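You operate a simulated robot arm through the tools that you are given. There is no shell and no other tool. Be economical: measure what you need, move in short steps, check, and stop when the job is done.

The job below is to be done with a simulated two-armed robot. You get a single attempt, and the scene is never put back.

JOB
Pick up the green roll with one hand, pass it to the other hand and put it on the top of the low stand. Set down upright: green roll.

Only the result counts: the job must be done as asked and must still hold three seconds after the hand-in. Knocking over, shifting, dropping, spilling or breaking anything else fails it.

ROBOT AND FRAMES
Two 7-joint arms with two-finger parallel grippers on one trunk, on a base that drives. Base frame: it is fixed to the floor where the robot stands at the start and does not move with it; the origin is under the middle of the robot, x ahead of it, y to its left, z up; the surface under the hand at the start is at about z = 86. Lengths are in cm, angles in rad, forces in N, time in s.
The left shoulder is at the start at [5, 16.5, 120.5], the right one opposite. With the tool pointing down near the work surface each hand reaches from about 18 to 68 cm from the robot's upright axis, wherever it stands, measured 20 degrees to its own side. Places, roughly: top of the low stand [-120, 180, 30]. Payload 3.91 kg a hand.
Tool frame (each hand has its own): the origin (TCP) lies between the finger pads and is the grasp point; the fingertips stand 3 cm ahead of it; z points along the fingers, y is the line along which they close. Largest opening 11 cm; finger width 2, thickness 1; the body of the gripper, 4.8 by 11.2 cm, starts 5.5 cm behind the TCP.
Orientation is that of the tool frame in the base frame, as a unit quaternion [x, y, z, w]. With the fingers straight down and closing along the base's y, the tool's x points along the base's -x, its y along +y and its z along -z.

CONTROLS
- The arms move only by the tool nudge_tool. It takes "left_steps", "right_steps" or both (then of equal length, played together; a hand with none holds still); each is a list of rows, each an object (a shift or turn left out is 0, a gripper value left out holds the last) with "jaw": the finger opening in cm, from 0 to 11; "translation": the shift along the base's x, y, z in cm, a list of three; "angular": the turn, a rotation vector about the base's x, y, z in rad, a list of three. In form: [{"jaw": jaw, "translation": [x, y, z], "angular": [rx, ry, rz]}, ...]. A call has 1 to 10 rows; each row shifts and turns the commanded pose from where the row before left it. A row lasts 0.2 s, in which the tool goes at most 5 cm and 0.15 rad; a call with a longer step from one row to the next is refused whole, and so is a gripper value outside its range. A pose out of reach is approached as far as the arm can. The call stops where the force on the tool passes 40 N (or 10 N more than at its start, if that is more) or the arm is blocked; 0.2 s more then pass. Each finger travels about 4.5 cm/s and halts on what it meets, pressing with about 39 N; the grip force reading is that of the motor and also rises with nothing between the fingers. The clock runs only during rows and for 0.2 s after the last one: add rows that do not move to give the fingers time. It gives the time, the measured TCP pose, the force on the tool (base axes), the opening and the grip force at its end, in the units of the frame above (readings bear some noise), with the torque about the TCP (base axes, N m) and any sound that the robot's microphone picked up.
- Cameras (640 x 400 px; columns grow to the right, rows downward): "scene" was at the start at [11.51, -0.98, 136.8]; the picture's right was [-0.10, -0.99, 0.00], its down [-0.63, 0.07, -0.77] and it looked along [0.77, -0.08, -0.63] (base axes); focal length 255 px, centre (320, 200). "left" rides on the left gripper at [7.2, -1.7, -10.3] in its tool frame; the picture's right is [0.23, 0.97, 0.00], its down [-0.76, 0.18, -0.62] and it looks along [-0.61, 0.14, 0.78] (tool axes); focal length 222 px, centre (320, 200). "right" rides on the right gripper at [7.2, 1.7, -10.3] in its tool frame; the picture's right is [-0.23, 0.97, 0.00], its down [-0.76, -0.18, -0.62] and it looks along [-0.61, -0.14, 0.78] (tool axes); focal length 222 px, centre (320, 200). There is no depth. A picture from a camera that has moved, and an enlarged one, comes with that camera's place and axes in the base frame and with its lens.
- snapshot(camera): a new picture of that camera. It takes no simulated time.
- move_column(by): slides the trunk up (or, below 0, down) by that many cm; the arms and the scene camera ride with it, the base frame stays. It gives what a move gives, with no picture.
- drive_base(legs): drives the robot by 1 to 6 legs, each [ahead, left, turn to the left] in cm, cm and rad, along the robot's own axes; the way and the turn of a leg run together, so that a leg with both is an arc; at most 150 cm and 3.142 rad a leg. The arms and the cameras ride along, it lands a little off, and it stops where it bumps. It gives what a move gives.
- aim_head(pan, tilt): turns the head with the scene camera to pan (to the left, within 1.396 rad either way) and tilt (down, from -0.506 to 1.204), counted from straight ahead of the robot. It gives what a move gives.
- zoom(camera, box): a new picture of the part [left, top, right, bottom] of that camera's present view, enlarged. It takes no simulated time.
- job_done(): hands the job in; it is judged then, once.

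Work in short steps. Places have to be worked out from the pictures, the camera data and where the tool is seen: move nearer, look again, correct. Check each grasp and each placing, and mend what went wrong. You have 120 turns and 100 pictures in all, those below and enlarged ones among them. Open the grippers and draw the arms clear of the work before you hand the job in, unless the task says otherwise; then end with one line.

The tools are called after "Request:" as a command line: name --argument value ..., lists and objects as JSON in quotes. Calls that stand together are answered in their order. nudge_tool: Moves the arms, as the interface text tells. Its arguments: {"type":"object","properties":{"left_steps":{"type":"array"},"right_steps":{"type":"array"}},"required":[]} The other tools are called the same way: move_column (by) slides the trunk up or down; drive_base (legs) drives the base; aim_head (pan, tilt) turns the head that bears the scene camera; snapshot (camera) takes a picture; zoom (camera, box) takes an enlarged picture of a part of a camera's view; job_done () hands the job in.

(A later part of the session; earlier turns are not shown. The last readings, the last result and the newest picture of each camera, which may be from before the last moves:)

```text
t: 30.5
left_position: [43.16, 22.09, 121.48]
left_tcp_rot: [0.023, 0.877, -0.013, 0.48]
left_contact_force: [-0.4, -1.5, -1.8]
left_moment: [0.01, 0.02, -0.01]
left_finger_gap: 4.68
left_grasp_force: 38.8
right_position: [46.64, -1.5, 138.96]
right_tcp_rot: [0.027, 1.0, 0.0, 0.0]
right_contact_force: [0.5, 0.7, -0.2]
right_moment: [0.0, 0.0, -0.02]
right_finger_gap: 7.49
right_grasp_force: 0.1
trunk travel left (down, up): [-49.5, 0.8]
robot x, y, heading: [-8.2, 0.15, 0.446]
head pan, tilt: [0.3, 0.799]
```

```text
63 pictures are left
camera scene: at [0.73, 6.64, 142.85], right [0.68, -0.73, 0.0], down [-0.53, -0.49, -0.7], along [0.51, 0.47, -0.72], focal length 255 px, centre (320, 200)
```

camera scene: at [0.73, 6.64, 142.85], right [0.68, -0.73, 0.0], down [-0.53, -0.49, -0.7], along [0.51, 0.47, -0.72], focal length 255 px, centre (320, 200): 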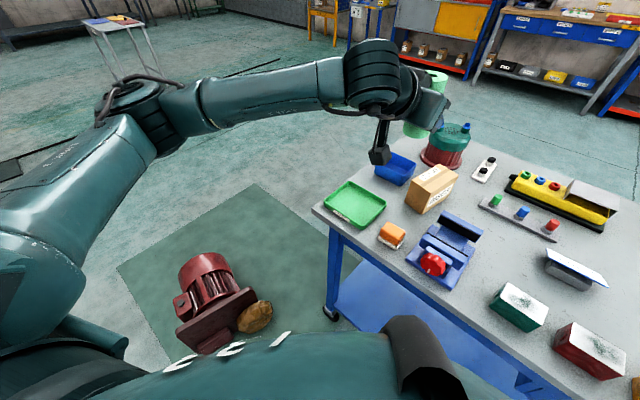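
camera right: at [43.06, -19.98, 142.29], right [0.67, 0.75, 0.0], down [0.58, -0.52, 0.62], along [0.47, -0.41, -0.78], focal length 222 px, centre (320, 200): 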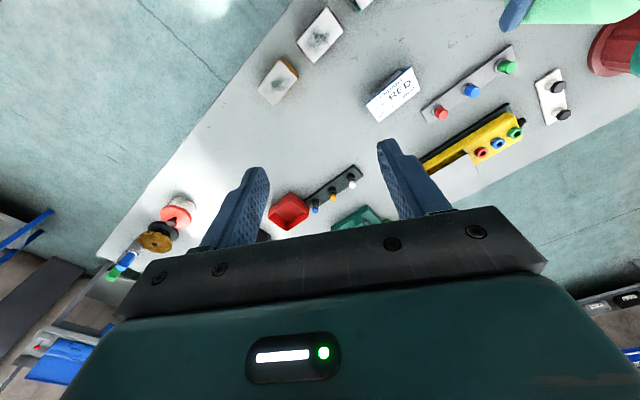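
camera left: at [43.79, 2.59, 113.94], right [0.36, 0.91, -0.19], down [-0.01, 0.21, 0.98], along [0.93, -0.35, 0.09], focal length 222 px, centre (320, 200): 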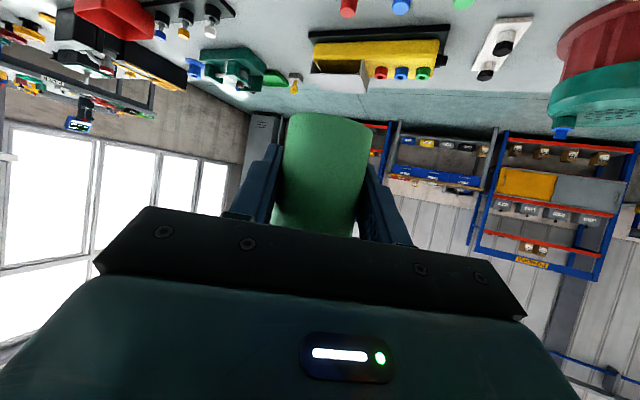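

There's a motor and a stone on a mat at about (0…15, 65…95), and a pile of green parts near (-105…-170, 30…90). I'll turn further left in place to see the area behind before choosing a corridor.

Request:
drive_base --legs '[[0, 0, 1.1]]'

Request:
aim_head --pan 0.6 --tilt 0.7

Request:
snapshot --camera "scene"

Request:
aim_head --pan 1.39 --tilt 0.6

Request:
snapshot --camera "scene"

Request:
aim_head --pan 0 --tilt 0.7

Request:
snapshot --camera "scene"

```text
t: 33.7
left_position: [-4.09, 55.44, 121.56]
left_tcp_rot: [-0.434, 0.763, 0.237, 0.417]
left_contact_force: [1.2, -1.1, -0.4]
left_moment: [-0.01, 0.03, 0.01]
left_finger_gap: 4.67
left_grasp_force: 39.4
right_position: [18.5, 47.81, 139.0]
right_tcp_rot: [-0.495, 0.869, 0.0, 0.0]
right_contact_force: [-0.1, -0.2, -0.6]
right_moment: [-0.01, 0.03, 0.0]
right_finger_gap: 7.49
right_grasp_force: 0.1
trunk travel left (down, up): [-49.5, 0.8]
robot x, y, heading: [-7.78, -0.06, 1.535]
head pan, tilt: [0.3, 0.799]
```

```text
t: 34.5
left_position: [-4.1, 55.43, 121.49]
left_tcp_rot: [-0.435, 0.763, 0.237, 0.416]
left_contact_force: [-0.4, 0.4, -0.8]
left_moment: [0.02, 0.02, 0.0]
left_finger_gap: 4.68
left_grasp_force: 39.0
right_position: [18.59, 47.75, 139.04]
right_tcp_rot: [-0.494, 0.869, 0.0, 0.0]
right_contact_force: [-0.2, 0.0, -0.2]
right_moment: [-0.01, 0.04, -0.02]
right_finger_gap: 7.5
right_grasp_force: 0.1
trunk travel left (down, up): [-49.5, 0.8]
robot x, y, heading: [-7.72, -0.27, 1.533]
head pan, tilt: [0.6, 0.7]
```

```text
62 pictures are left
camera scene: at [-12.28, 10.02, 143.67], right [0.85, 0.53, 0.0], down [0.34, -0.54, -0.76], along [-0.41, 0.65, -0.64], focal length 255 px, centre (320, 200)
```

scene: 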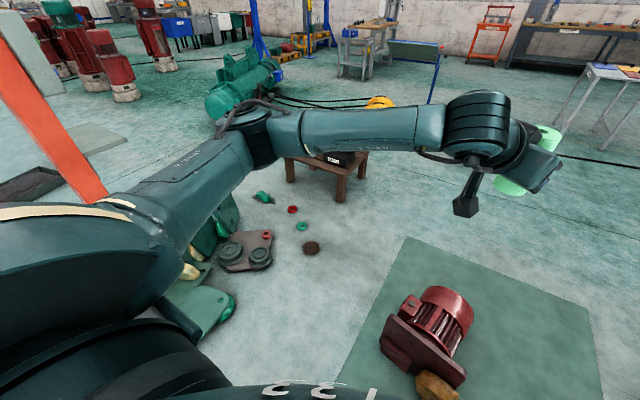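

```text
t: 35.6
left_position: [-3.98, 55.37, 121.37]
left_tcp_rot: [-0.434, 0.763, 0.237, 0.417]
left_contact_force: [0.4, 0.2, -1.2]
left_moment: [0.01, 0.01, 0.02]
left_finger_gap: 4.65
left_grasp_force: 38.5
right_position: [18.65, 47.71, 139.02]
right_tcp_rot: [-0.495, 0.869, 0.0, 0.0]
right_contact_force: [-1.1, 0.3, 0.2]
right_moment: [0.0, 0.01, 0.04]
right_finger_gap: 7.53
right_grasp_force: 0.1
trunk travel left (down, up): [-49.5, 0.8]
robot x, y, heading: [-7.68, 0.12, 1.535]
head pan, tilt: [1.389, 0.6]
```

```text
61 pictures are left
camera scene: at [-16.37, 4.75, 144.54], right [0.22, 0.98, 0.0], down [0.55, -0.12, -0.82], along [-0.81, 0.18, -0.57], focal length 255 px, centre (320, 200)
```

scene: 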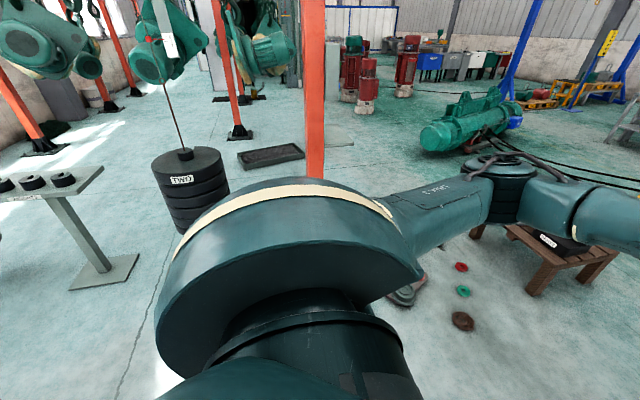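

```text
t: 37.1
left_position: [-4.15, 55.44, 121.42]
left_tcp_rot: [-0.433, 0.763, 0.237, 0.417]
left_contact_force: [1.1, 0.2, -0.5]
left_moment: [-0.01, 0.03, -0.01]
left_finger_gap: 4.69
left_grasp_force: 39.4
right_position: [18.55, 47.86, 139.04]
right_tcp_rot: [-0.495, 0.869, 0.0, 0.0]
right_contact_force: [0.2, 0.1, -0.5]
right_moment: [0.02, 0.0, -0.04]
right_finger_gap: 7.51
right_grasp_force: 0.0
trunk travel left (down, up): [-49.5, 0.8]
robot x, y, heading: [-7.73, -0.26, 1.536]
head pan, tilt: [0.0, 0.7]
```

```text
60 pictures are left
camera scene: at [-7.45, 11.33, 143.67], right [1.0, -0.03, 0.0], down [-0.02, -0.64, -0.76], along [0.03, 0.76, -0.64], focal length 255 px, centre (320, 200)
```

scene: 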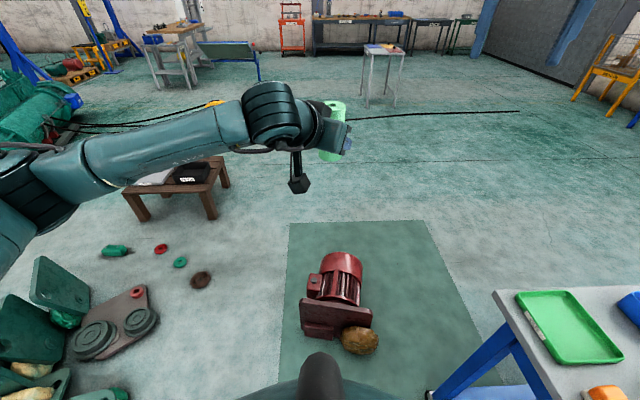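

The clear corridor runs between the motor (x > -17) and the brown disc (x < -73), and it's narrow. I need to know my base's footprint, so I'll turn the right hand so its camera looks back at the base.

Request:
nudge_tool --right_steps '[{"translation": [1.5, 0, 0], "angular": [0, 0, -0.147]}, {"translation": [1.5, 0, 0], "angular": [0, 0, -0.147]}, {"translation": [1.5, 0, 0], "angular": [0, 0, -0.147]}, {"translation": [1.5, 0, 0], "angular": [0, 0, -0.147]}, {"translation": [1.5, 0, 0], "angular": [0, 0, -0.147]}, {"angular": [0, 0, -0.147]}, {"angular": [0, 0, -0.147]}, {"angular": [0, 0, -0.147]}, {"angular": [0, 0, -0.147]}, {"angular": [0, 0, -0.147]}]'

Request:
snapshot --camera "right"

```text
t: 39.3
left_position: [-4.03, 55.56, 121.54]
left_tcp_rot: [-0.434, 0.762, 0.238, 0.417]
left_contact_force: [-0.2, -0.1, -1.4]
left_moment: [-0.01, 0.0, 0.01]
left_finger_gap: 4.64
left_grasp_force: 39.3
right_position: [25.99, 47.66, 139.1]
right_tcp_rot: [0.216, 0.976, 0.0, 0.0]
right_contact_force: [-0.6, -0.2, 0.0]
right_moment: [0.01, 0.02, 0.02]
right_finger_gap: 7.5
right_grasp_force: 0.0
trunk travel left (down, up): [-49.5, 0.8]
robot x, y, heading: [-7.97, 0.04, 1.535]
head pan, tilt: [0.0, 0.7]
```

```text
59 pictures are left
camera right: at [20.28, 52.29, 149.31], right [0.62, 0.79, 0.0], down [0.61, -0.48, 0.62], along [0.49, -0.38, -0.78], focal length 222 px, centre (320, 200)
```

right: 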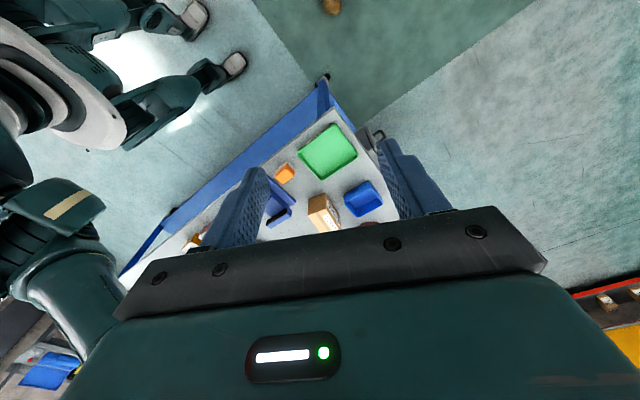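

The base shows legs with feet near the robot's axis. I'll rotate a bit more to see the footprint in full.

Request:
nudge_tool --right_steps '[{"angular": [0, 0, -0.147]}, {"angular": [0, 0, -0.147]}, {"angular": [0, 0, -0.147]}, {"angular": [0, 0, -0.147]}, {"angular": [0, 0, -0.147]}, {"angular": [0, 0, -0.147]}]'

Request:
snapshot --camera "right"

```text
t: 40.7
left_position: [-4.17, 55.46, 121.55]
left_tcp_rot: [-0.434, 0.763, 0.237, 0.417]
left_contact_force: [-1.1, -0.7, -0.8]
left_moment: [0.01, 0.01, -0.02]
left_finger_gap: 4.68
left_grasp_force: 39.0
right_position: [26.08, 47.67, 138.94]
right_tcp_rot: [0.612, 0.79, 0.0, 0.0]
right_contact_force: [0.4, 0.1, 0.6]
right_moment: [0.0, 0.01, -0.02]
right_finger_gap: 7.52
right_grasp_force: 0.0
trunk travel left (down, up): [-49.5, 0.8]
robot x, y, heading: [-8.1, 0.47, 1.532]
head pan, tilt: [0.0, 0.7]
```

```text
58 pictures are left
camera right: at [25.99, 55.15, 149.27], right [1.0, 0.02, 0.0], down [0.02, -0.78, 0.62], along [0.01, -0.62, -0.78], focal length 222 px, centre (320, 200)
```

right: 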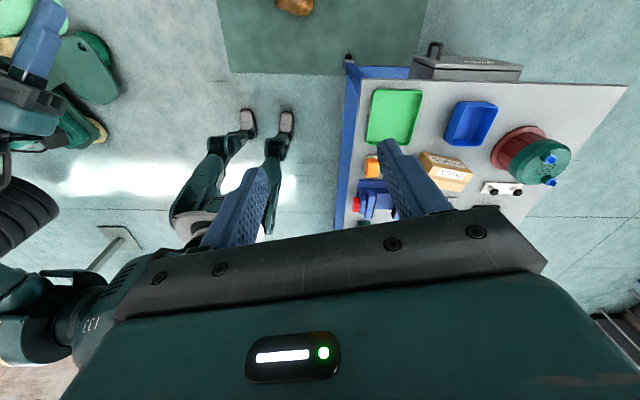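

The base is a small pair of legs, feet within about ±15 cm, so the corridor at x of about -44 is fine. I'll side-step left 36 cm and straighten the heading.

Request:
drive_base --legs '[[0, 36, 0.036]]'

Request:
snapshot --camera "scene"

Request:
snapshot --camera "right"

```text
t: 44.5
left_position: [-42.13, 56.33, 121.46]
left_tcp_rot: [-0.446, 0.756, 0.243, 0.413]
left_contact_force: [-0.2, 1.3, -0.4]
left_moment: [0.02, 0.03, 0.02]
left_finger_gap: 4.63
left_grasp_force: 39.8
right_position: [-11.7, 49.4, 139.03]
right_tcp_rot: [0.599, 0.801, 0.0, 0.0]
right_contact_force: [-0.2, 0.6, 0.4]
right_moment: [0.01, 0.0, -0.03]
right_finger_gap: 7.52
right_grasp_force: 0.1
trunk travel left (down, up): [-49.5, 0.8]
robot x, y, heading: [-44.05, 0.59, 1.567]
head pan, tilt: [0.0, 0.7]
```

```text
57 pictures are left
camera scene: at [-43.99, 12.01, 143.67], right [1.0, 0.0, 0.0], down [0.0, -0.64, -0.76], along [0.0, 0.76, -0.64], focal length 255 px, centre (320, 200)
```

scene: 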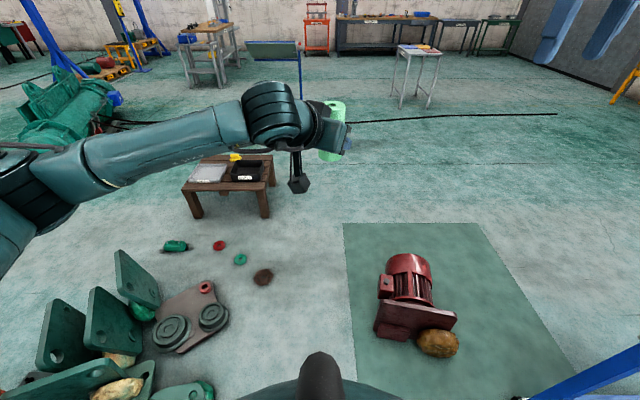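

```text
56 pictures are left
camera right: at [-12.08, 56.94, 149.28], right [1.0, 0.06, 0.0], down [0.05, -0.78, 0.62], along [0.04, -0.62, -0.78], focal length 222 px, centre (320, 200)
```

right: 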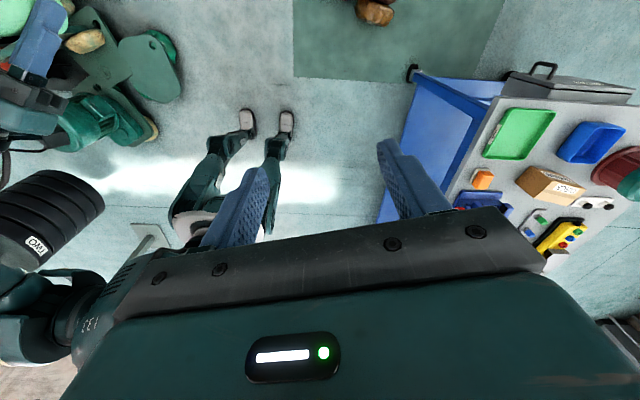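

The corridor is centred on my x. I'll drive ahead 150 cm.

Request:
drive_base --legs '[[150, 0, 0]]'

Request:
aim_head --pan 0.9 --tilt 0.7

Request:
snapshot --camera "scene"

```text
t: 51.9
left_position: [-41.38, 205.45, 121.51]
left_tcp_rot: [-0.446, 0.755, 0.244, 0.413]
left_contact_force: [0.1, -1.0, -1.5]
left_moment: [0.01, 0.03, -0.01]
left_finger_gap: 4.67
left_grasp_force: 38.7
right_position: [-11.0, 198.57, 138.99]
right_tcp_rot: [0.599, 0.8, 0.0, 0.0]
right_contact_force: [0.5, 0.0, -0.1]
right_moment: [0.02, 0.01, -0.01]
right_finger_gap: 7.53
right_grasp_force: 0.1
trunk travel left (down, up): [-49.5, 0.8]
robot x, y, heading: [-43.54, 150.09, 1.565]
head pan, tilt: [0.0, 0.7]
```

```text
t: 53.1
left_position: [-41.41, 205.47, 121.51]
left_tcp_rot: [-0.445, 0.756, 0.243, 0.413]
left_contact_force: [0.1, -0.5, -1.0]
left_moment: [0.02, -0.02, 0.0]
left_finger_gap: 4.67
left_grasp_force: 39.0
right_position: [-10.97, 198.73, 139.02]
right_tcp_rot: [0.599, 0.801, 0.001, 0.0]
right_contact_force: [0.0, -0.5, -0.7]
right_moment: [0.0, 0.03, 0.0]
right_finger_gap: 7.51
right_grasp_force: 0.1
trunk travel left (down, up): [-49.5, 0.8]
robot x, y, heading: [-43.66, 149.96, 1.568]
head pan, tilt: [0.901, 0.7]
```

```text
55 pictures are left
camera scene: at [-50.11, 158.03, 143.67], right [0.63, 0.78, 0.0], down [0.5, -0.4, -0.76], along [-0.6, 0.48, -0.64], focal length 255 px, centre (320, 200)
```

scene: 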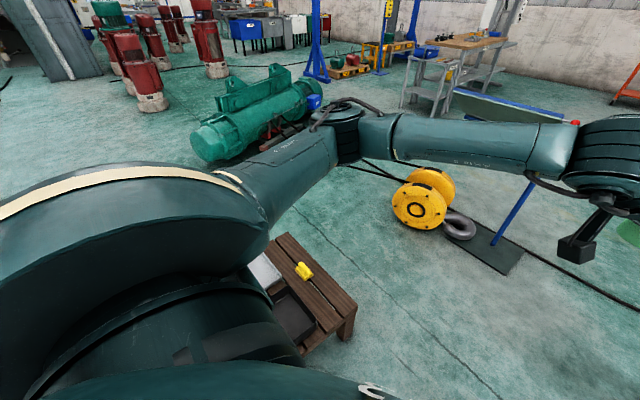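

The stand's back-right corner measures (-85, 208) and the free area spans y of about 187…208. I'll drive to about (-37, 196) and turn to face -x.

Request:
drive_base --legs '[[46, -6.3, 0], [0, 0, 1.574]]'

Request:
aim_head --pan 0 --tilt 0.9

Request:
snapshot --camera "scene"

Request:
snapshot --camera "left"

```text
t: 59.7
left_position: [-92.58, 197.97, 121.33]
left_tcp_rot: [0.85, -0.218, -0.465, -0.119]
left_contact_force: [-0.1, -0.4, -0.2]
left_moment: [-0.01, -0.01, 0.01]
left_finger_gap: 4.63
left_grasp_force: 39.2
right_position: [-85.98, 228.43, 138.94]
right_tcp_rot: [-0.145, 0.989, 0.001, 0.001]
right_contact_force: [-0.3, -0.3, -0.1]
right_moment: [-0.01, 0.03, 0.02]
right_finger_gap: 7.49
right_grasp_force: 0.0
trunk travel left (down, up): [-49.5, 0.8]
robot x, y, heading: [-36.81, 195.84, 3.143]
head pan, tilt: [0.901, 0.7]
```

```text
t: 60.9
left_position: [-92.62, 197.91, 121.56]
left_tcp_rot: [0.85, -0.219, -0.465, -0.12]
left_contact_force: [0.0, -0.1, -0.3]
left_moment: [-0.01, -0.01, 0.02]
left_finger_gap: 4.68
left_grasp_force: 38.9
right_position: [-85.89, 228.39, 138.94]
right_tcp_rot: [-0.144, 0.99, 0.0, 0.0]
right_contact_force: [0.2, 0.7, 0.9]
right_moment: [0.01, -0.03, 0.03]
right_finger_gap: 7.51
right_grasp_force: 0.1
trunk travel left (down, up): [-49.5, 0.8]
robot x, y, heading: [-37.46, 195.28, 3.139]
head pan, tilt: [0.0, 0.901]
```

```text
54 pictures are left
camera scene: at [-47.48, 195.96, 142.06], right [0.0, 1.0, 0.0], down [0.78, 0.0, -0.62], along [-0.62, 0.0, -0.78], focal length 255 px, centre (320, 200)
```

scene: 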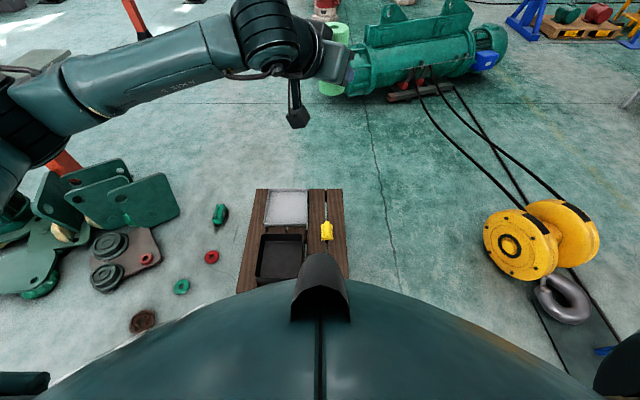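

```text
53 pictures are left
camera left: at [-80.68, 193.28, 120.94], right [-0.36, -0.91, -0.19], down [0.01, -0.21, 0.98], along [-0.93, 0.35, 0.09], focal length 222 px, centre (320, 200)
```

left: 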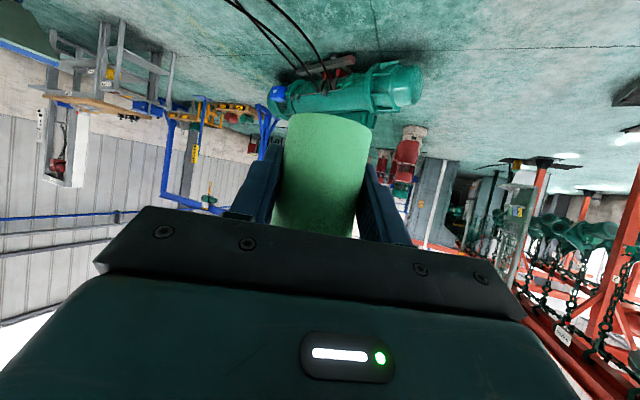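

Facing the stand, with the roll above about (-93, 198). I'll lower the trunk.

Request:
move_column --by -40

Request:
snapshot --camera "scene"

```text
t: 64.7
left_position: [-92.69, 198.06, 81.45]
left_tcp_rot: [0.85, -0.219, -0.464, -0.12]
left_contact_force: [-0.5, -0.1, -0.7]
left_moment: [0.0, 0.01, -0.01]
left_finger_gap: 4.65
left_grasp_force: 38.9
right_position: [-85.83, 228.46, 99.05]
right_tcp_rot: [-0.144, 0.99, -0.001, -0.001]
right_contact_force: [0.5, -0.6, 0.0]
right_moment: [-0.02, 0.0, 0.04]
right_finger_gap: 7.53
right_grasp_force: 0.1
trunk travel left (down, up): [-9.5, 40.8]
robot x, y, heading: [-37.07, 196.23, 3.135]
head pan, tilt: [0.0, 0.901]
```

```text
52 pictures are left
camera scene: at [-47.48, 195.97, 102.06], right [0.0, 1.0, 0.0], down [0.78, 0.0, -0.62], along [-0.62, 0.0, -0.78], focal length 255 px, centre (320, 200)
```

scene: 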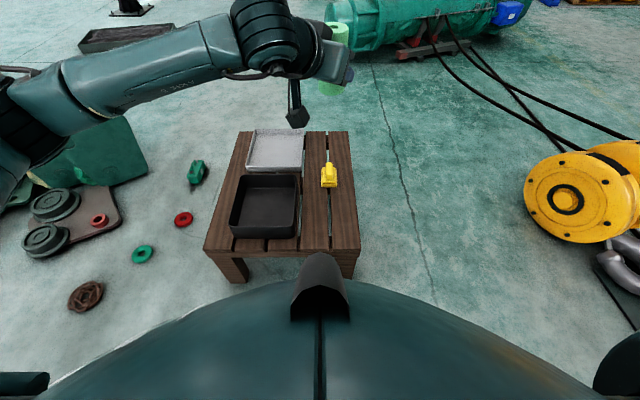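

The free area is confirmed: tray edge at y of about 188.5, stand edges at x of about -85 and y of about 208, and the yellow item beyond x = -111. I'll lower the trunk further, then the arm.

Request:
move_column --by -9

Request:
nudge_tool --left_steps '[{"translation": [0, 0, -3]}, {"translation": [0, 0, -3]}, {"translation": [0, 0, -3]}, {"translation": [0, 0, -3]}, {"translation": [0, 0, -3]}, {"translation": [0, 0, -3]}, {"translation": [0, 0, -3]}]'

Request:
snapshot --camera "scene"

Request:
snapshot --camera "left"

```text
t: 66.0
left_position: [-92.63, 197.95, 72.44]
left_tcp_rot: [0.85, -0.218, -0.465, -0.12]
left_contact_force: [-0.3, 0.3, -1.1]
left_moment: [0.0, -0.01, 0.01]
left_finger_gap: 4.64
left_grasp_force: 39.5
right_position: [-85.89, 228.39, 90.04]
right_tcp_rot: [-0.144, 0.99, 0.001, 0.0]
right_contact_force: [-0.5, -0.1, 1.8]
right_moment: [-0.01, 0.0, -0.03]
right_finger_gap: 7.48
right_grasp_force: 0.0
trunk travel left (down, up): [-0.5, 49.8]
robot x, y, heading: [-37.01, 196.15, 3.139]
head pan, tilt: [0.0, 0.901]
```

```text
t: 67.6
left_position: [-92.73, 197.91, 52.44]
left_tcp_rot: [0.85, -0.219, -0.464, -0.12]
left_contact_force: [0.5, 0.2, -1.1]
left_moment: [-0.02, 0.0, 0.01]
left_finger_gap: 4.66
left_grasp_force: 39.2
left hand out of reach, approached as far as the arm can: row 7
right_position: [-85.92, 228.49, 89.95]
right_tcp_rot: [-0.145, 0.989, 0.0, 0.001]
right_contact_force: [-0.5, 0.3, 0.3]
right_moment: [0.01, -0.01, 0.03]
right_finger_gap: 7.49
right_grasp_force: 0.1
trunk travel left (down, up): [-0.5, 49.8]
robot x, y, heading: [-37.04, 196.17, 3.144]
head pan, tilt: [0.0, 0.901]
```

```text
51 pictures are left
camera scene: at [-47.48, 195.96, 93.06], right [0.0, 1.0, 0.0], down [0.78, 0.0, -0.62], along [-0.62, 0.0, -0.78], focal length 255 px, centre (320, 200)
```

scene: 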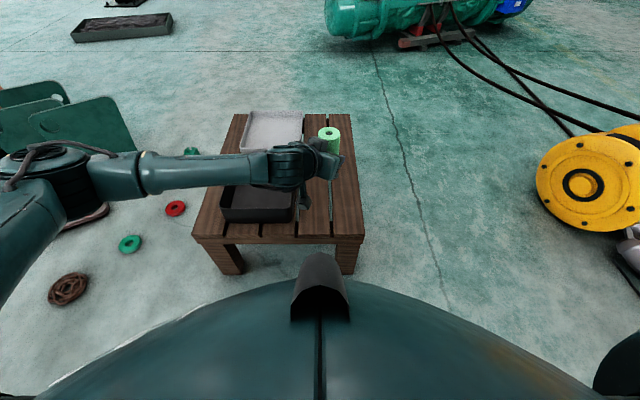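

```text
50 pictures are left
camera left: at [-80.77, 193.15, 52.04], right [-0.36, -0.91, -0.19], down [0.01, -0.21, 0.98], along [-0.93, 0.35, 0.09], focal length 222 px, centre (320, 200)
```

left: 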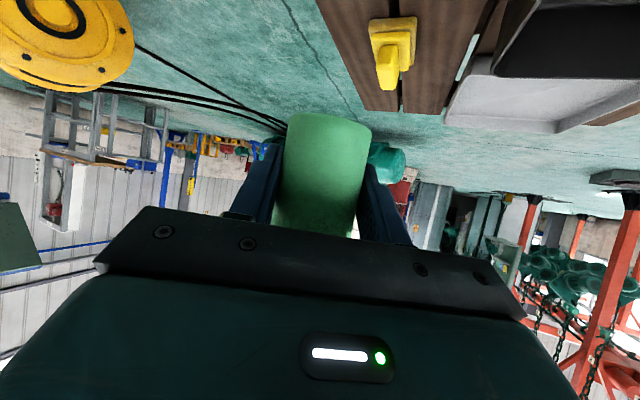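

The arm hit a joint limit at TCP z = 52, about 18 cm too high. I'll back the robot up 12 cm and extend the arm by the same amount, so the arm is straighter.

Request:
drive_base --legs '[[-12, 0, 0]]'

Request:
nudge_tool --left_steps '[{"translation": [-3, 0, 0]}, {"translation": [-3, 0, 0]}, {"translation": [-3, 0, 0]}, {"translation": [-3, 0, 0]}, {"translation": [0, 0, -2]}, {"translation": [0, 0, -2]}]'

Request:
snapshot --camera "scene"

```text
t: 68.8
left_position: [-80.66, 197.82, 52.59]
left_tcp_rot: [0.851, -0.218, -0.463, -0.119]
left_contact_force: [0.1, -0.4, -1.7]
left_moment: [-0.02, -0.03, 0.01]
left_finger_gap: 4.66
left_grasp_force: 39.3
right_position: [-74.0, 228.34, 89.82]
right_tcp_rot: [-0.145, 0.989, 0.0, 0.0]
right_contact_force: [0.1, 0.4, -0.1]
right_moment: [-0.02, 0.01, -0.01]
right_finger_gap: 7.51
right_grasp_force: 0.1
trunk travel left (down, up): [-0.5, 49.8]
robot x, y, heading: [-24.96, 196.31, 3.145]
head pan, tilt: [0.0, 0.901]
```

```text
t: 70.2
left_position: [-92.67, 197.82, 48.41]
left_tcp_rot: [0.851, -0.217, -0.463, -0.118]
left_contact_force: [0.7, 0.3, -1.7]
left_moment: [0.03, -0.01, -0.01]
left_finger_gap: 4.64
left_grasp_force: 39.0
right_position: [-74.01, 228.41, 90.07]
right_tcp_rot: [-0.144, 0.99, 0.0, 0.0]
right_contact_force: [-0.2, 0.3, -0.6]
right_moment: [-0.01, -0.02, 0.01]
right_finger_gap: 7.48
right_grasp_force: 0.0
trunk travel left (down, up): [-0.5, 49.8]
robot x, y, heading: [-25.2, 196.2, 3.139]
head pan, tilt: [0.0, 0.901]
```

```text
49 pictures are left
camera scene: at [-35.5, 195.94, 93.06], right [0.0, 1.0, 0.0], down [0.78, 0.0, -0.62], along [-0.62, 0.0, -0.78], focal length 255 px, centre (320, 200)
```

scene: 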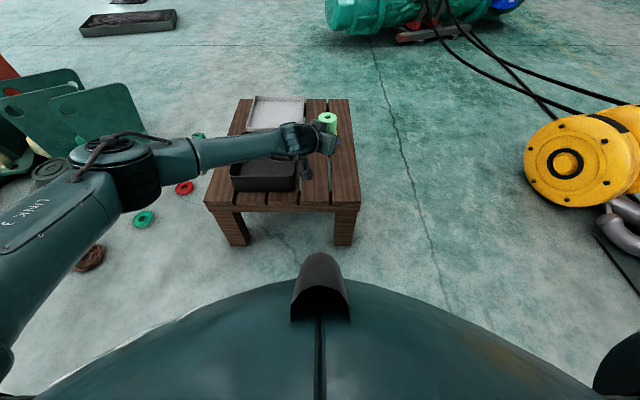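

That worked. I'll undo the yaw so the hand points straight ahead, which keeps the forearm away from the tray, and then look.

Request:
nudge_tool --left_steps '[{"angular": [0, 0, 0.125]}, {"angular": [0, 0, 0.125]}, {"angular": [0, 0, 0.125]}, {"angular": [0, 0, 0.125]}, {"translation": [0, 0, -2]}]'

Request:
snapshot --camera "scene"

Request:
snapshot --camera "left"

```text
t: 71.4
left_position: [-92.7, 197.66, 46.62]
left_tcp_rot: [0.878, 0.0, -0.478, 0.0]
left_contact_force: [0.3, 0.1, -0.2]
left_moment: [-0.01, -0.06, 0.02]
left_finger_gap: 4.66
left_grasp_force: 38.5
right_position: [-73.99, 228.44, 90.01]
right_tcp_rot: [-0.144, 0.99, 0.0, 0.001]
right_contact_force: [0.3, -1.3, -0.5]
right_moment: [-0.03, 0.01, -0.02]
right_finger_gap: 7.49
right_grasp_force: 0.1
trunk travel left (down, up): [-0.5, 49.8]
robot x, y, heading: [-24.88, 196.24, 3.141]
head pan, tilt: [0.0, 0.901]
```

```text
48 pictures are left
camera scene: at [-35.49, 195.94, 93.06], right [0.0, 1.0, 0.0], down [0.78, 0.0, -0.62], along [-0.62, 0.0, -0.78], focal length 255 px, centre (320, 200)
```

scene: 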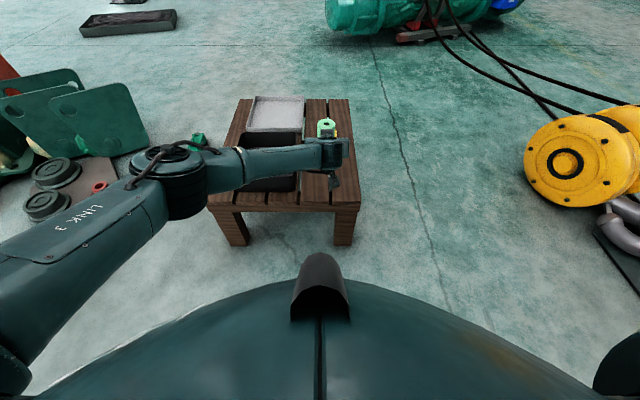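

```text
47 pictures are left
camera left: at [-80.05, 199.29, 46.0], right [0.12, -0.97, -0.19], down [0.11, -0.18, 0.98], along [-0.99, -0.14, 0.09], focal length 222 px, centre (320, 200)
```

left: 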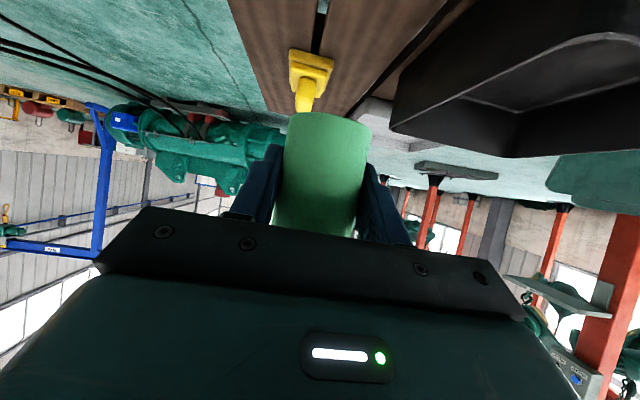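

The forearm crosses over the tray because the left shoulder sits in front of it (y of about 180). I'll raise a bit, shift the robot 27 cm to its right, and then bring the arm back over the free strip.

Request:
nudge_tool --left_steps '[{"translation": [0, 0, 2]}, {"translation": [0, 0, 2]}]'

Request:
drive_base --legs '[[0, -27, 0]]'

Request:
nudge_tool --left_steps '[{"translation": [0, -3.8, 0]}, {"translation": [0, -3.8, 0]}, {"translation": [0, -3.8, 0]}, {"translation": [0, -3.8, 0]}, {"translation": [0, -3.8, 0]}, {"translation": [0, -3.8, 0]}, {"translation": [0, -3.8, 0]}]'

Request:
snapshot --camera "scene"

```text
t: 72.0
left_position: [-92.79, 197.77, 50.42]
left_tcp_rot: [0.878, 0.0, -0.478, 0.0]
left_contact_force: [0.6, -0.2, -2.0]
left_moment: [-0.03, -0.05, -0.01]
left_finger_gap: 4.66
left_grasp_force: 39.4
right_position: [-73.89, 228.49, 90.15]
right_tcp_rot: [-0.144, 0.99, 0.0, 0.0]
right_contact_force: [-1.0, -0.7, -1.2]
right_moment: [-0.03, 0.0, 0.0]
right_finger_gap: 7.5
right_grasp_force: 0.2
trunk travel left (down, up): [-0.5, 49.8]
robot x, y, heading: [-24.86, 196.21, 3.145]
head pan, tilt: [0.0, 0.901]
```

```text
t: 75.0
left_position: [-92.75, 224.58, 50.53]
left_tcp_rot: [0.878, 0.0, -0.478, 0.0]
left_contact_force: [0.9, -0.1, -0.4]
left_moment: [0.0, -0.01, 0.01]
left_finger_gap: 4.66
left_grasp_force: 38.6
right_position: [-73.89, 255.12, 90.01]
right_tcp_rot: [-0.145, 0.989, -0.001, 0.0]
right_contact_force: [-0.2, 1.3, 0.1]
right_moment: [0.02, 0.01, -0.01]
right_finger_gap: 7.51
right_grasp_force: 0.0
trunk travel left (down, up): [-0.5, 49.8]
robot x, y, heading: [-24.73, 223.09, -3.138]
head pan, tilt: [0.0, 0.901]
```

```text
t: 76.6
left_position: [-92.55, 197.92, 50.49]
left_tcp_rot: [0.879, -0.001, -0.478, -0.001]
left_contact_force: [-0.1, 0.5, -0.7]
left_moment: [0.02, -0.01, 0.0]
left_finger_gap: 4.65
left_grasp_force: 39.6
right_position: [-74.0, 255.18, 90.0]
right_tcp_rot: [-0.145, 0.989, 0.0, 0.0]
right_contact_force: [0.8, -0.6, 0.2]
right_moment: [-0.02, 0.01, 0.02]
right_finger_gap: 7.5
right_grasp_force: 0.1
trunk travel left (down, up): [-0.5, 49.8]
robot x, y, heading: [-24.79, 222.79, -3.138]
head pan, tilt: [0.0, 0.901]
```

```text
46 pictures are left
camera scene: at [-35.5, 222.72, 93.06], right [0.0, 1.0, 0.0], down [0.78, 0.0, -0.62], along [-0.62, 0.0, -0.78], focal length 255 px, centre (320, 200)
```

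scene: 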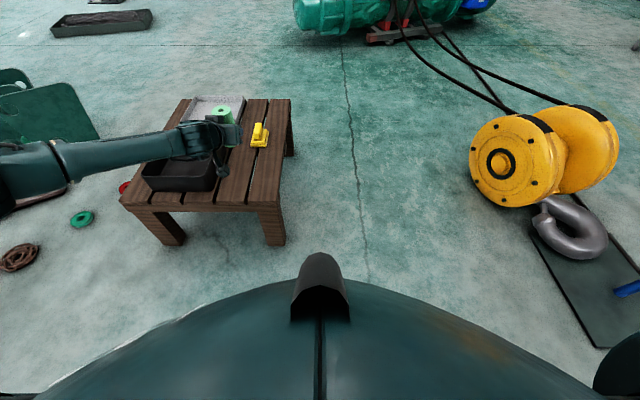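

Geometrically the wrist and forearm stay at x > -84, off the stand, so there's no conflict. I'll descend to TCP z of about 40 and check.

Request:
nudge_tool --left_steps '[{"translation": [0, 0, -2]}, {"translation": [0, 0, -2]}, {"translation": [0, 0, -2]}, {"translation": [0, 0, -2]}, {"translation": [0, 0, -2]}]'

Request:
snapshot --camera "scene"

Request:
snapshot --camera "left"

```text
t: 77.8
left_position: [-92.57, 197.7, 47.63]
left_tcp_rot: [0.88, 0.0, -0.476, 0.0]
left_contact_force: [-0.1, -0.2, -0.8]
left_moment: [0.02, -0.03, 0.03]
left_finger_gap: 4.64
left_grasp_force: 39.2
left hand out of reach, approached as far as the arm can: row 2, 3, 4, 5
right_position: [-74.04, 255.06, 89.99]
right_tcp_rot: [-0.146, 0.989, 0.001, 0.001]
right_contact_force: [0.6, 0.4, 1.6]
right_moment: [-0.01, 0.02, -0.02]
right_finger_gap: 7.49
right_grasp_force: 0.0
trunk travel left (down, up): [-0.5, 49.8]
robot x, y, heading: [-25.39, 222.79, -3.142]
head pan, tilt: [0.0, 0.901]
```

```text
45 pictures are left
camera scene: at [-35.5, 222.72, 93.06], right [0.0, 1.0, 0.0], down [0.78, 0.0, -0.62], along [-0.62, 0.0, -0.78], focal length 255 px, centre (320, 200)
```

scene: 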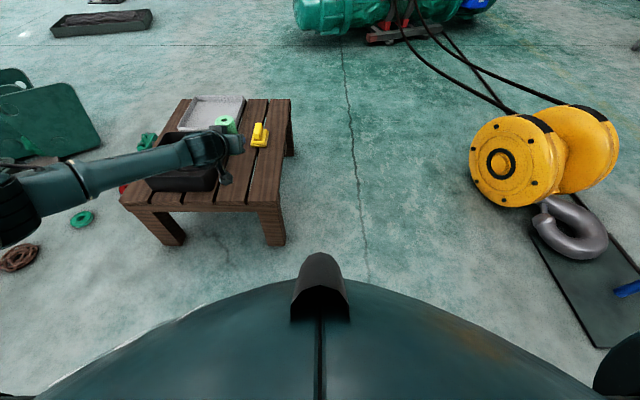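

```text
44 pictures are left
camera left: at [-79.98, 199.33, 47.15], right [0.12, -0.97, -0.19], down [0.1, -0.18, 0.98], along [-0.99, -0.14, 0.08], focal length 222 px, centre (320, 200)
```

left: 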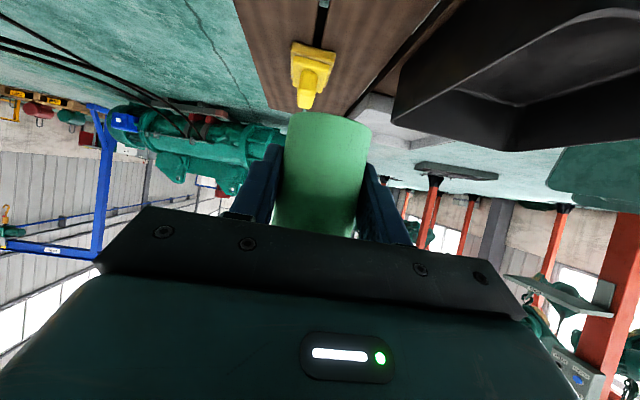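

The joint limit returns at z of about 47.6. A better geometry is to stand north of the stand facing -y, with the left hand pointing to my right (world -x) so that wrist, camera and forearm stay off the stand's east side. I'll raise and relocate.

Request:
move_column --by 25

Request:
drive_base --legs '[[0, 0, 1.571]]'

Request:
aim_head --pan -0.7 --tilt 0.8

Request:
snapshot --camera "scene"

Request:
aim_head --pan -1.39 --tilt 0.6

Request:
snapshot --camera "scene"

```text
t: 80.3
left_position: [-92.73, 197.76, 72.65]
left_tcp_rot: [0.879, 0.0, -0.476, 0.0]
left_contact_force: [-0.7, -0.4, -1.3]
left_moment: [-0.01, 0.01, -0.01]
left_finger_gap: 4.64
left_grasp_force: 39.4
right_position: [-73.95, 255.04, 114.88]
right_tcp_rot: [-0.145, 0.989, 0.0, 0.0]
right_contact_force: [0.9, 0.2, -0.7]
right_moment: [0.02, 0.0, -0.02]
right_finger_gap: 7.51
right_grasp_force: 0.0
trunk travel left (down, up): [-25.5, 24.8]
robot x, y, heading: [-25.1, 223.28, -3.14]
head pan, tilt: [0.0, 0.901]
```

```text
t: 84.6
left_position: [0.65, 155.43, 72.49]
left_tcp_rot: [0.62, 0.624, -0.336, 0.338]
left_contact_force: [0.0, 0.3, -1.1]
left_moment: [0.02, -0.02, -0.01]
left_finger_gap: 4.68
left_grasp_force: 39.2
right_position: [-56.88, 173.5, 114.88]
right_tcp_rot: [0.805, -0.594, 0.0, 0.0]
right_contact_force: [0.3, 0.0, 0.0]
right_moment: [0.02, 0.01, -0.01]
right_finger_gap: 7.49
right_grasp_force: 0.1
trunk travel left (down, up): [-25.5, 24.8]
robot x, y, heading: [-25.25, 222.53, -1.555]
head pan, tilt: [0.0, 0.901]
```

```text
t: 85.7
left_position: [0.59, 155.43, 72.62]
left_tcp_rot: [0.619, 0.625, -0.336, 0.337]
left_contact_force: [0.0, -0.4, 0.2]
left_moment: [0.05, 0.05, 0.0]
left_finger_gap: 4.67
left_grasp_force: 39.2
right_position: [-56.91, 173.57, 114.96]
right_tcp_rot: [0.805, -0.593, 0.001, 0.0]
right_contact_force: [-0.8, -0.3, 0.0]
right_moment: [-0.01, 0.01, -0.01]
right_finger_gap: 7.49
right_grasp_force: 0.0
trunk travel left (down, up): [-25.5, 24.8]
robot x, y, heading: [-25.23, 223.02, -1.559]
head pan, tilt: [-0.7, 0.799]
```

```text
43 pictures are left
camera scene: at [-30.11, 213.56, 118.85], right [-0.77, 0.64, 0.0], down [0.46, 0.55, -0.7], along [-0.44, -0.54, -0.72], focal length 255 px, centre (320, 200)
```

scene: 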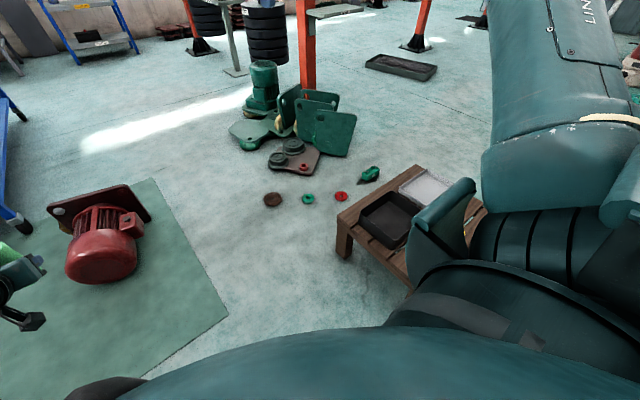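

```text
t: 86.7
left_position: [0.57, 155.47, 72.52]
left_tcp_rot: [0.619, 0.625, -0.335, 0.338]
left_contact_force: [0.4, 0.5, -0.8]
left_moment: [-0.01, 0.02, 0.01]
left_finger_gap: 4.65
left_grasp_force: 39.0
right_position: [-56.96, 173.59, 115.01]
right_tcp_rot: [0.805, -0.594, 0.0, 0.0]
right_contact_force: [-0.3, 0.5, -0.1]
right_moment: [0.01, 0.03, -0.01]
right_finger_gap: 7.5
right_grasp_force: 0.0
trunk travel left (down, up): [-25.5, 24.8]
robot x, y, heading: [-25.01, 222.67, -1.557]
head pan, tilt: [-1.389, 0.6]
```

```text
42 pictures are left
camera scene: at [-33.66, 218.09, 120.54], right [-0.19, 0.98, 0.0], down [0.55, 0.11, -0.82], along [-0.81, -0.16, -0.57], focal length 255 px, centre (320, 200)
```

scene: 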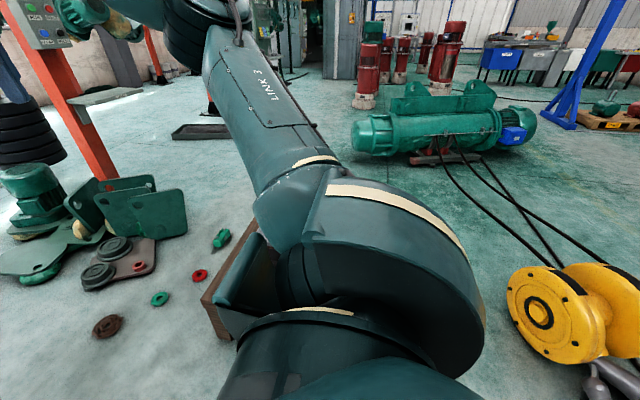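

I'm over free floor here, so I'll test the new hand orientation relative to the shoulder before going to the stand.

Request:
nudge_tool --left_steps '[{"translation": [-2.86, 1.53, 0], "angular": [0, 0, -0.147]}, {"translation": [-2.86, 1.53, 0], "angular": [0, 0, -0.147]}, {"translation": [-2.86, 1.53, 0], "angular": [0, 0, -0.147]}, {"translation": [-2.86, 1.53, 0], "angular": [0, 0, -0.147]}, {"translation": [-2.86, 1.53, 0], "angular": [0, 0, -0.147]}, {"translation": [-2.86, 1.53, 0], "angular": [0, 0, -0.147]}, {"translation": [-2.86, 1.53, 0], "angular": [0, 0, -0.147]}, {"translation": [-2.86, 1.53, 0], "angular": [0, 0, -0.147]}, {"translation": [-2.86, 1.53, 0], "angular": [0, 0, -0.147]}, {"translation": [-2.86, 1.53, 0], "angular": [0, 0, -0.147]}]'

Request:
nudge_tool --left_steps '[{"translation": [0, 0, -2]}, {"translation": [0, 0, -2]}, {"translation": [0, 0, -2]}, {"translation": [0, 0, -2]}, {"translation": [0, 0, -2]}, {"translation": [0, 0, -2]}, {"translation": [0, 0, -2]}]'

Request:
aim_head --pan 0 --tilt 0.9

Request:
snapshot --camera "scene"

```text
t: 88.9
left_position: [-27.99, 170.7, 72.55]
left_tcp_rot: [0.879, 0.047, -0.474, 0.024]
left_contact_force: [-1.0, 0.9, -0.5]
left_moment: [-0.03, 0.05, -0.04]
left_finger_gap: 4.65
left_grasp_force: 39.1
right_position: [-56.93, 173.67, 114.93]
right_tcp_rot: [0.805, -0.593, 0.0, -0.001]
right_contact_force: [-0.1, -0.2, 0.7]
right_moment: [0.03, 0.0, 0.0]
right_finger_gap: 7.49
right_grasp_force: 0.1
trunk travel left (down, up): [-25.5, 24.8]
robot x, y, heading: [-25.43, 222.87, -1.561]
head pan, tilt: [-1.389, 0.6]
```

```text
t: 90.5
left_position: [-28.05, 170.81, 58.57]
left_tcp_rot: [0.878, 0.048, -0.475, 0.026]
left_contact_force: [-0.1, 0.0, -1.2]
left_moment: [-0.01, -0.02, -0.01]
left_finger_gap: 4.65
left_grasp_force: 39.1
right_position: [-56.89, 173.64, 115.07]
right_tcp_rot: [0.805, -0.594, 0.0, -0.001]
right_contact_force: [-0.4, -0.2, -0.7]
right_moment: [-0.03, -0.02, 0.0]
right_finger_gap: 7.51
right_grasp_force: 0.1
trunk travel left (down, up): [-25.5, 24.8]
robot x, y, heading: [-24.76, 222.75, -1.557]
head pan, tilt: [-1.389, 0.6]
```

```text
t: 92.0
left_position: [-28.08, 170.76, 58.62]
left_tcp_rot: [0.878, 0.048, -0.475, 0.025]
left_contact_force: [0.2, 0.7, -1.5]
left_moment: [-0.06, 0.03, -0.03]
left_finger_gap: 4.64
left_grasp_force: 38.8
right_position: [-56.83, 173.64, 114.96]
right_tcp_rot: [0.805, -0.593, 0.0, 0.0]
right_contact_force: [0.8, 0.0, 0.6]
right_moment: [-0.01, -0.02, 0.01]
right_finger_gap: 7.48
right_grasp_force: 0.1
trunk travel left (down, up): [-25.5, 24.8]
robot x, y, heading: [-24.9, 222.67, -1.561]
head pan, tilt: [0.0, 0.901]
```

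```text
41 pictures are left
camera scene: at [-24.92, 212.24, 118.06], right [-1.0, -0.01, 0.0], down [-0.01, 0.78, -0.62], along [0.01, -0.62, -0.78], focal length 255 px, centre (320, 200)
```

scene: 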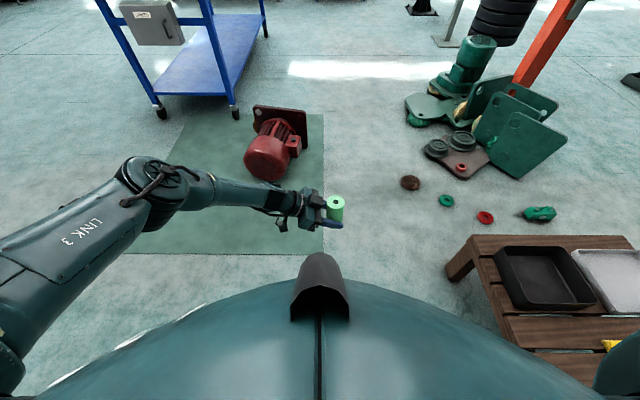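

The arm reaches the needed depth in this posture. I'll keep it and drive so the roll is over the free spot (-93, 198): back 27 cm, then right 64 cm.

Request:
drive_base --legs '[[-27.5, 0, -0.01], [0, -64.4, 0]]'

Request:
snapshot --camera "scene"

Request:
snapshot --camera "left"

```text
t: 99.7
left_position: [-92.75, 197.84, 58.57]
left_tcp_rot: [0.879, 0.047, -0.475, 0.025]
left_contact_force: [0.7, 0.1, -1.5]
left_moment: [-0.01, -0.01, 0.02]
left_finger_gap: 4.69
left_grasp_force: 39.2
right_position: [-121.49, 200.68, 115.02]
right_tcp_rot: [0.803, -0.596, 0.0, 0.001]
right_contact_force: [-1.1, 0.0, -0.4]
right_moment: [-0.01, 0.02, -0.01]
right_finger_gap: 7.48
right_grasp_force: 0.0
trunk travel left (down, up): [-25.5, 24.8]
robot x, y, heading: [-89.18, 249.97, -1.566]
head pan, tilt: [0.0, 0.901]
```

```text
40 pictures are left
camera scene: at [-89.36, 239.21, 118.06], right [-1.0, -0.01, 0.0], down [0.0, 0.78, -0.62], along [0.0, -0.62, -0.78], focal length 255 px, centre (320, 200)
```

scene: 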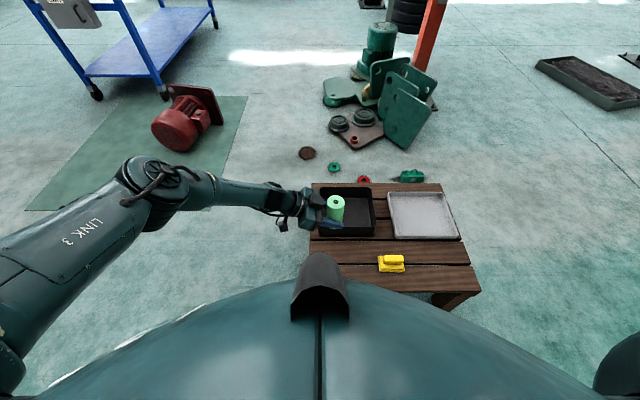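

```text
39 pictures are left
camera left: at [-80.28, 200.61, 58.15], right [0.23, -0.96, -0.19], down [0.12, -0.17, 0.98], along [-0.97, -0.24, 0.08], focal length 222 px, centre (320, 200)
```

left: 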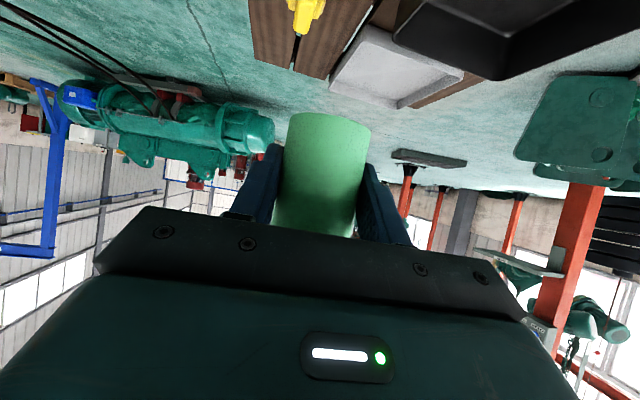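

The layout is as planned: roll over the free planks, wrist and forearm off the stand. I'll lower the trunk by 20 cm first.

Request:
move_column --by -20

Request:
snapshot --camera "scene"

Request:
snapshot --camera "left"

```text
t: 101.8
left_position: [-92.66, 197.69, 38.6]
left_tcp_rot: [0.878, 0.046, -0.475, 0.025]
left_contact_force: [0.5, -0.2, -0.5]
left_moment: [0.02, 0.01, -0.02]
left_finger_gap: 4.66
left_grasp_force: 38.8
right_position: [-121.48, 200.79, 94.98]
right_tcp_rot: [0.803, -0.595, 0.0, 0.0]
right_contact_force: [-0.2, -0.2, -0.4]
right_moment: [0.01, 0.02, 0.02]
right_finger_gap: 7.51
right_grasp_force: 0.0
trunk travel left (down, up): [-5.5, 44.8]
robot x, y, heading: [-89.31, 249.35, -1.566]
head pan, tilt: [0.0, 0.901]
```

```text
38 pictures are left
camera scene: at [-89.35, 239.22, 98.06], right [-1.0, -0.01, 0.0], down [0.0, 0.78, -0.62], along [0.0, -0.62, -0.78], focal length 255 px, centre (320, 200)
```

scene: 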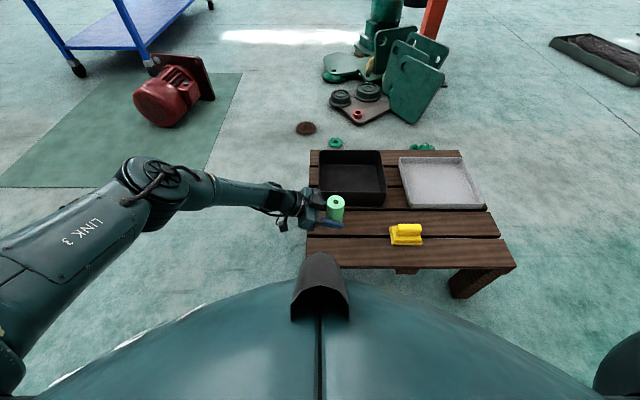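

```text
37 pictures are left
camera left: at [-80.28, 200.61, 38.15], right [0.23, -0.96, -0.19], down [0.12, -0.17, 0.98], along [-0.97, -0.24, 0.08], focal length 222 px, centre (320, 200)
```

left: 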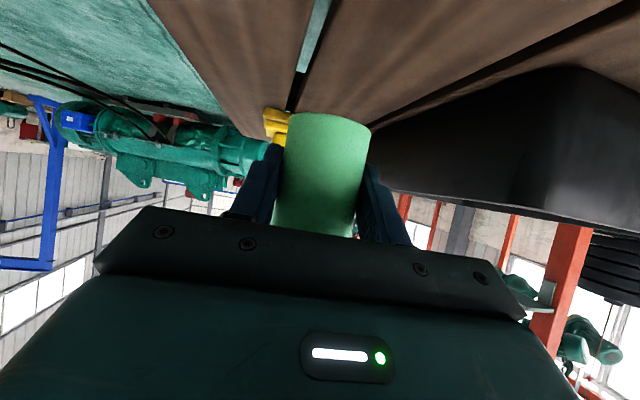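

The roll's bottom is about 5 cm above the planks. I'll shift 1.5 cm off the plank gap (y of about 199.6) while descending 3 cm.

Request:
nudge_tool --left_steps '[{"translation": [0, -0.75, -1]}, {"translation": [0, -0.75, -1]}, {"translation": [0, 0, -1]}]'

Request:
zoom --camera "scene" --box '[240, 140, 440, 265]'

Request:
snapshot --camera "left"

```text
t: 102.6
left_position: [-92.73, 196.31, 35.54]
left_tcp_rot: [0.879, 0.046, -0.475, 0.024]
left_contact_force: [-0.1, -0.9, -0.7]
left_moment: [-0.01, -0.01, 0.0]
left_finger_gap: 4.66
left_grasp_force: 39.1
right_position: [-121.58, 200.71, 94.97]
right_tcp_rot: [0.804, -0.595, 0.0, -0.001]
right_contact_force: [0.8, 0.5, 0.1]
right_moment: [0.03, 0.01, 0.0]
right_finger_gap: 7.51
right_grasp_force: 0.1
trunk travel left (down, up): [-5.5, 44.8]
robot x, y, heading: [-89.4, 249.57, -1.564]
head pan, tilt: [0.0, 0.901]
```

```text
3.20 times, centred on (340, 202) of scene
camera zoom: at [-89.35, 239.21, 98.06], right [-1.0, -0.01, 0.0], down [0.0, 0.78, -0.62], along [0.0, -0.62, -0.78], focal length 817 px, centre (256, 192)
```

zoom: 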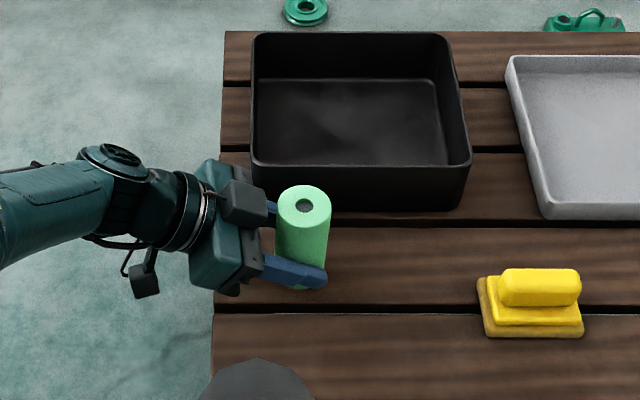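

```text
35 pictures are left
camera left: at [-80.28, 199.13, 35.16], right [0.23, -0.96, -0.19], down [0.12, -0.17, 0.98], along [-0.97, -0.24, 0.08], focal length 222 px, centre (320, 200)
```

left: 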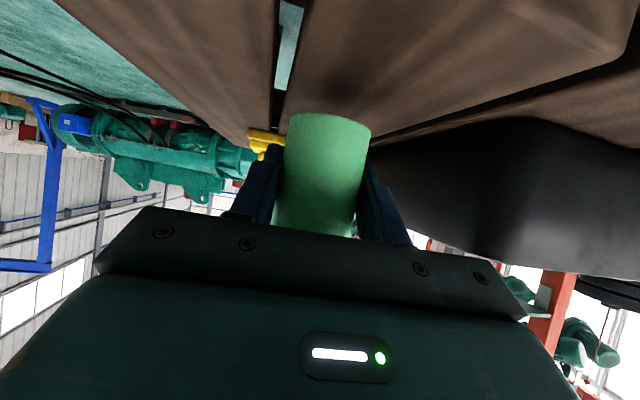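

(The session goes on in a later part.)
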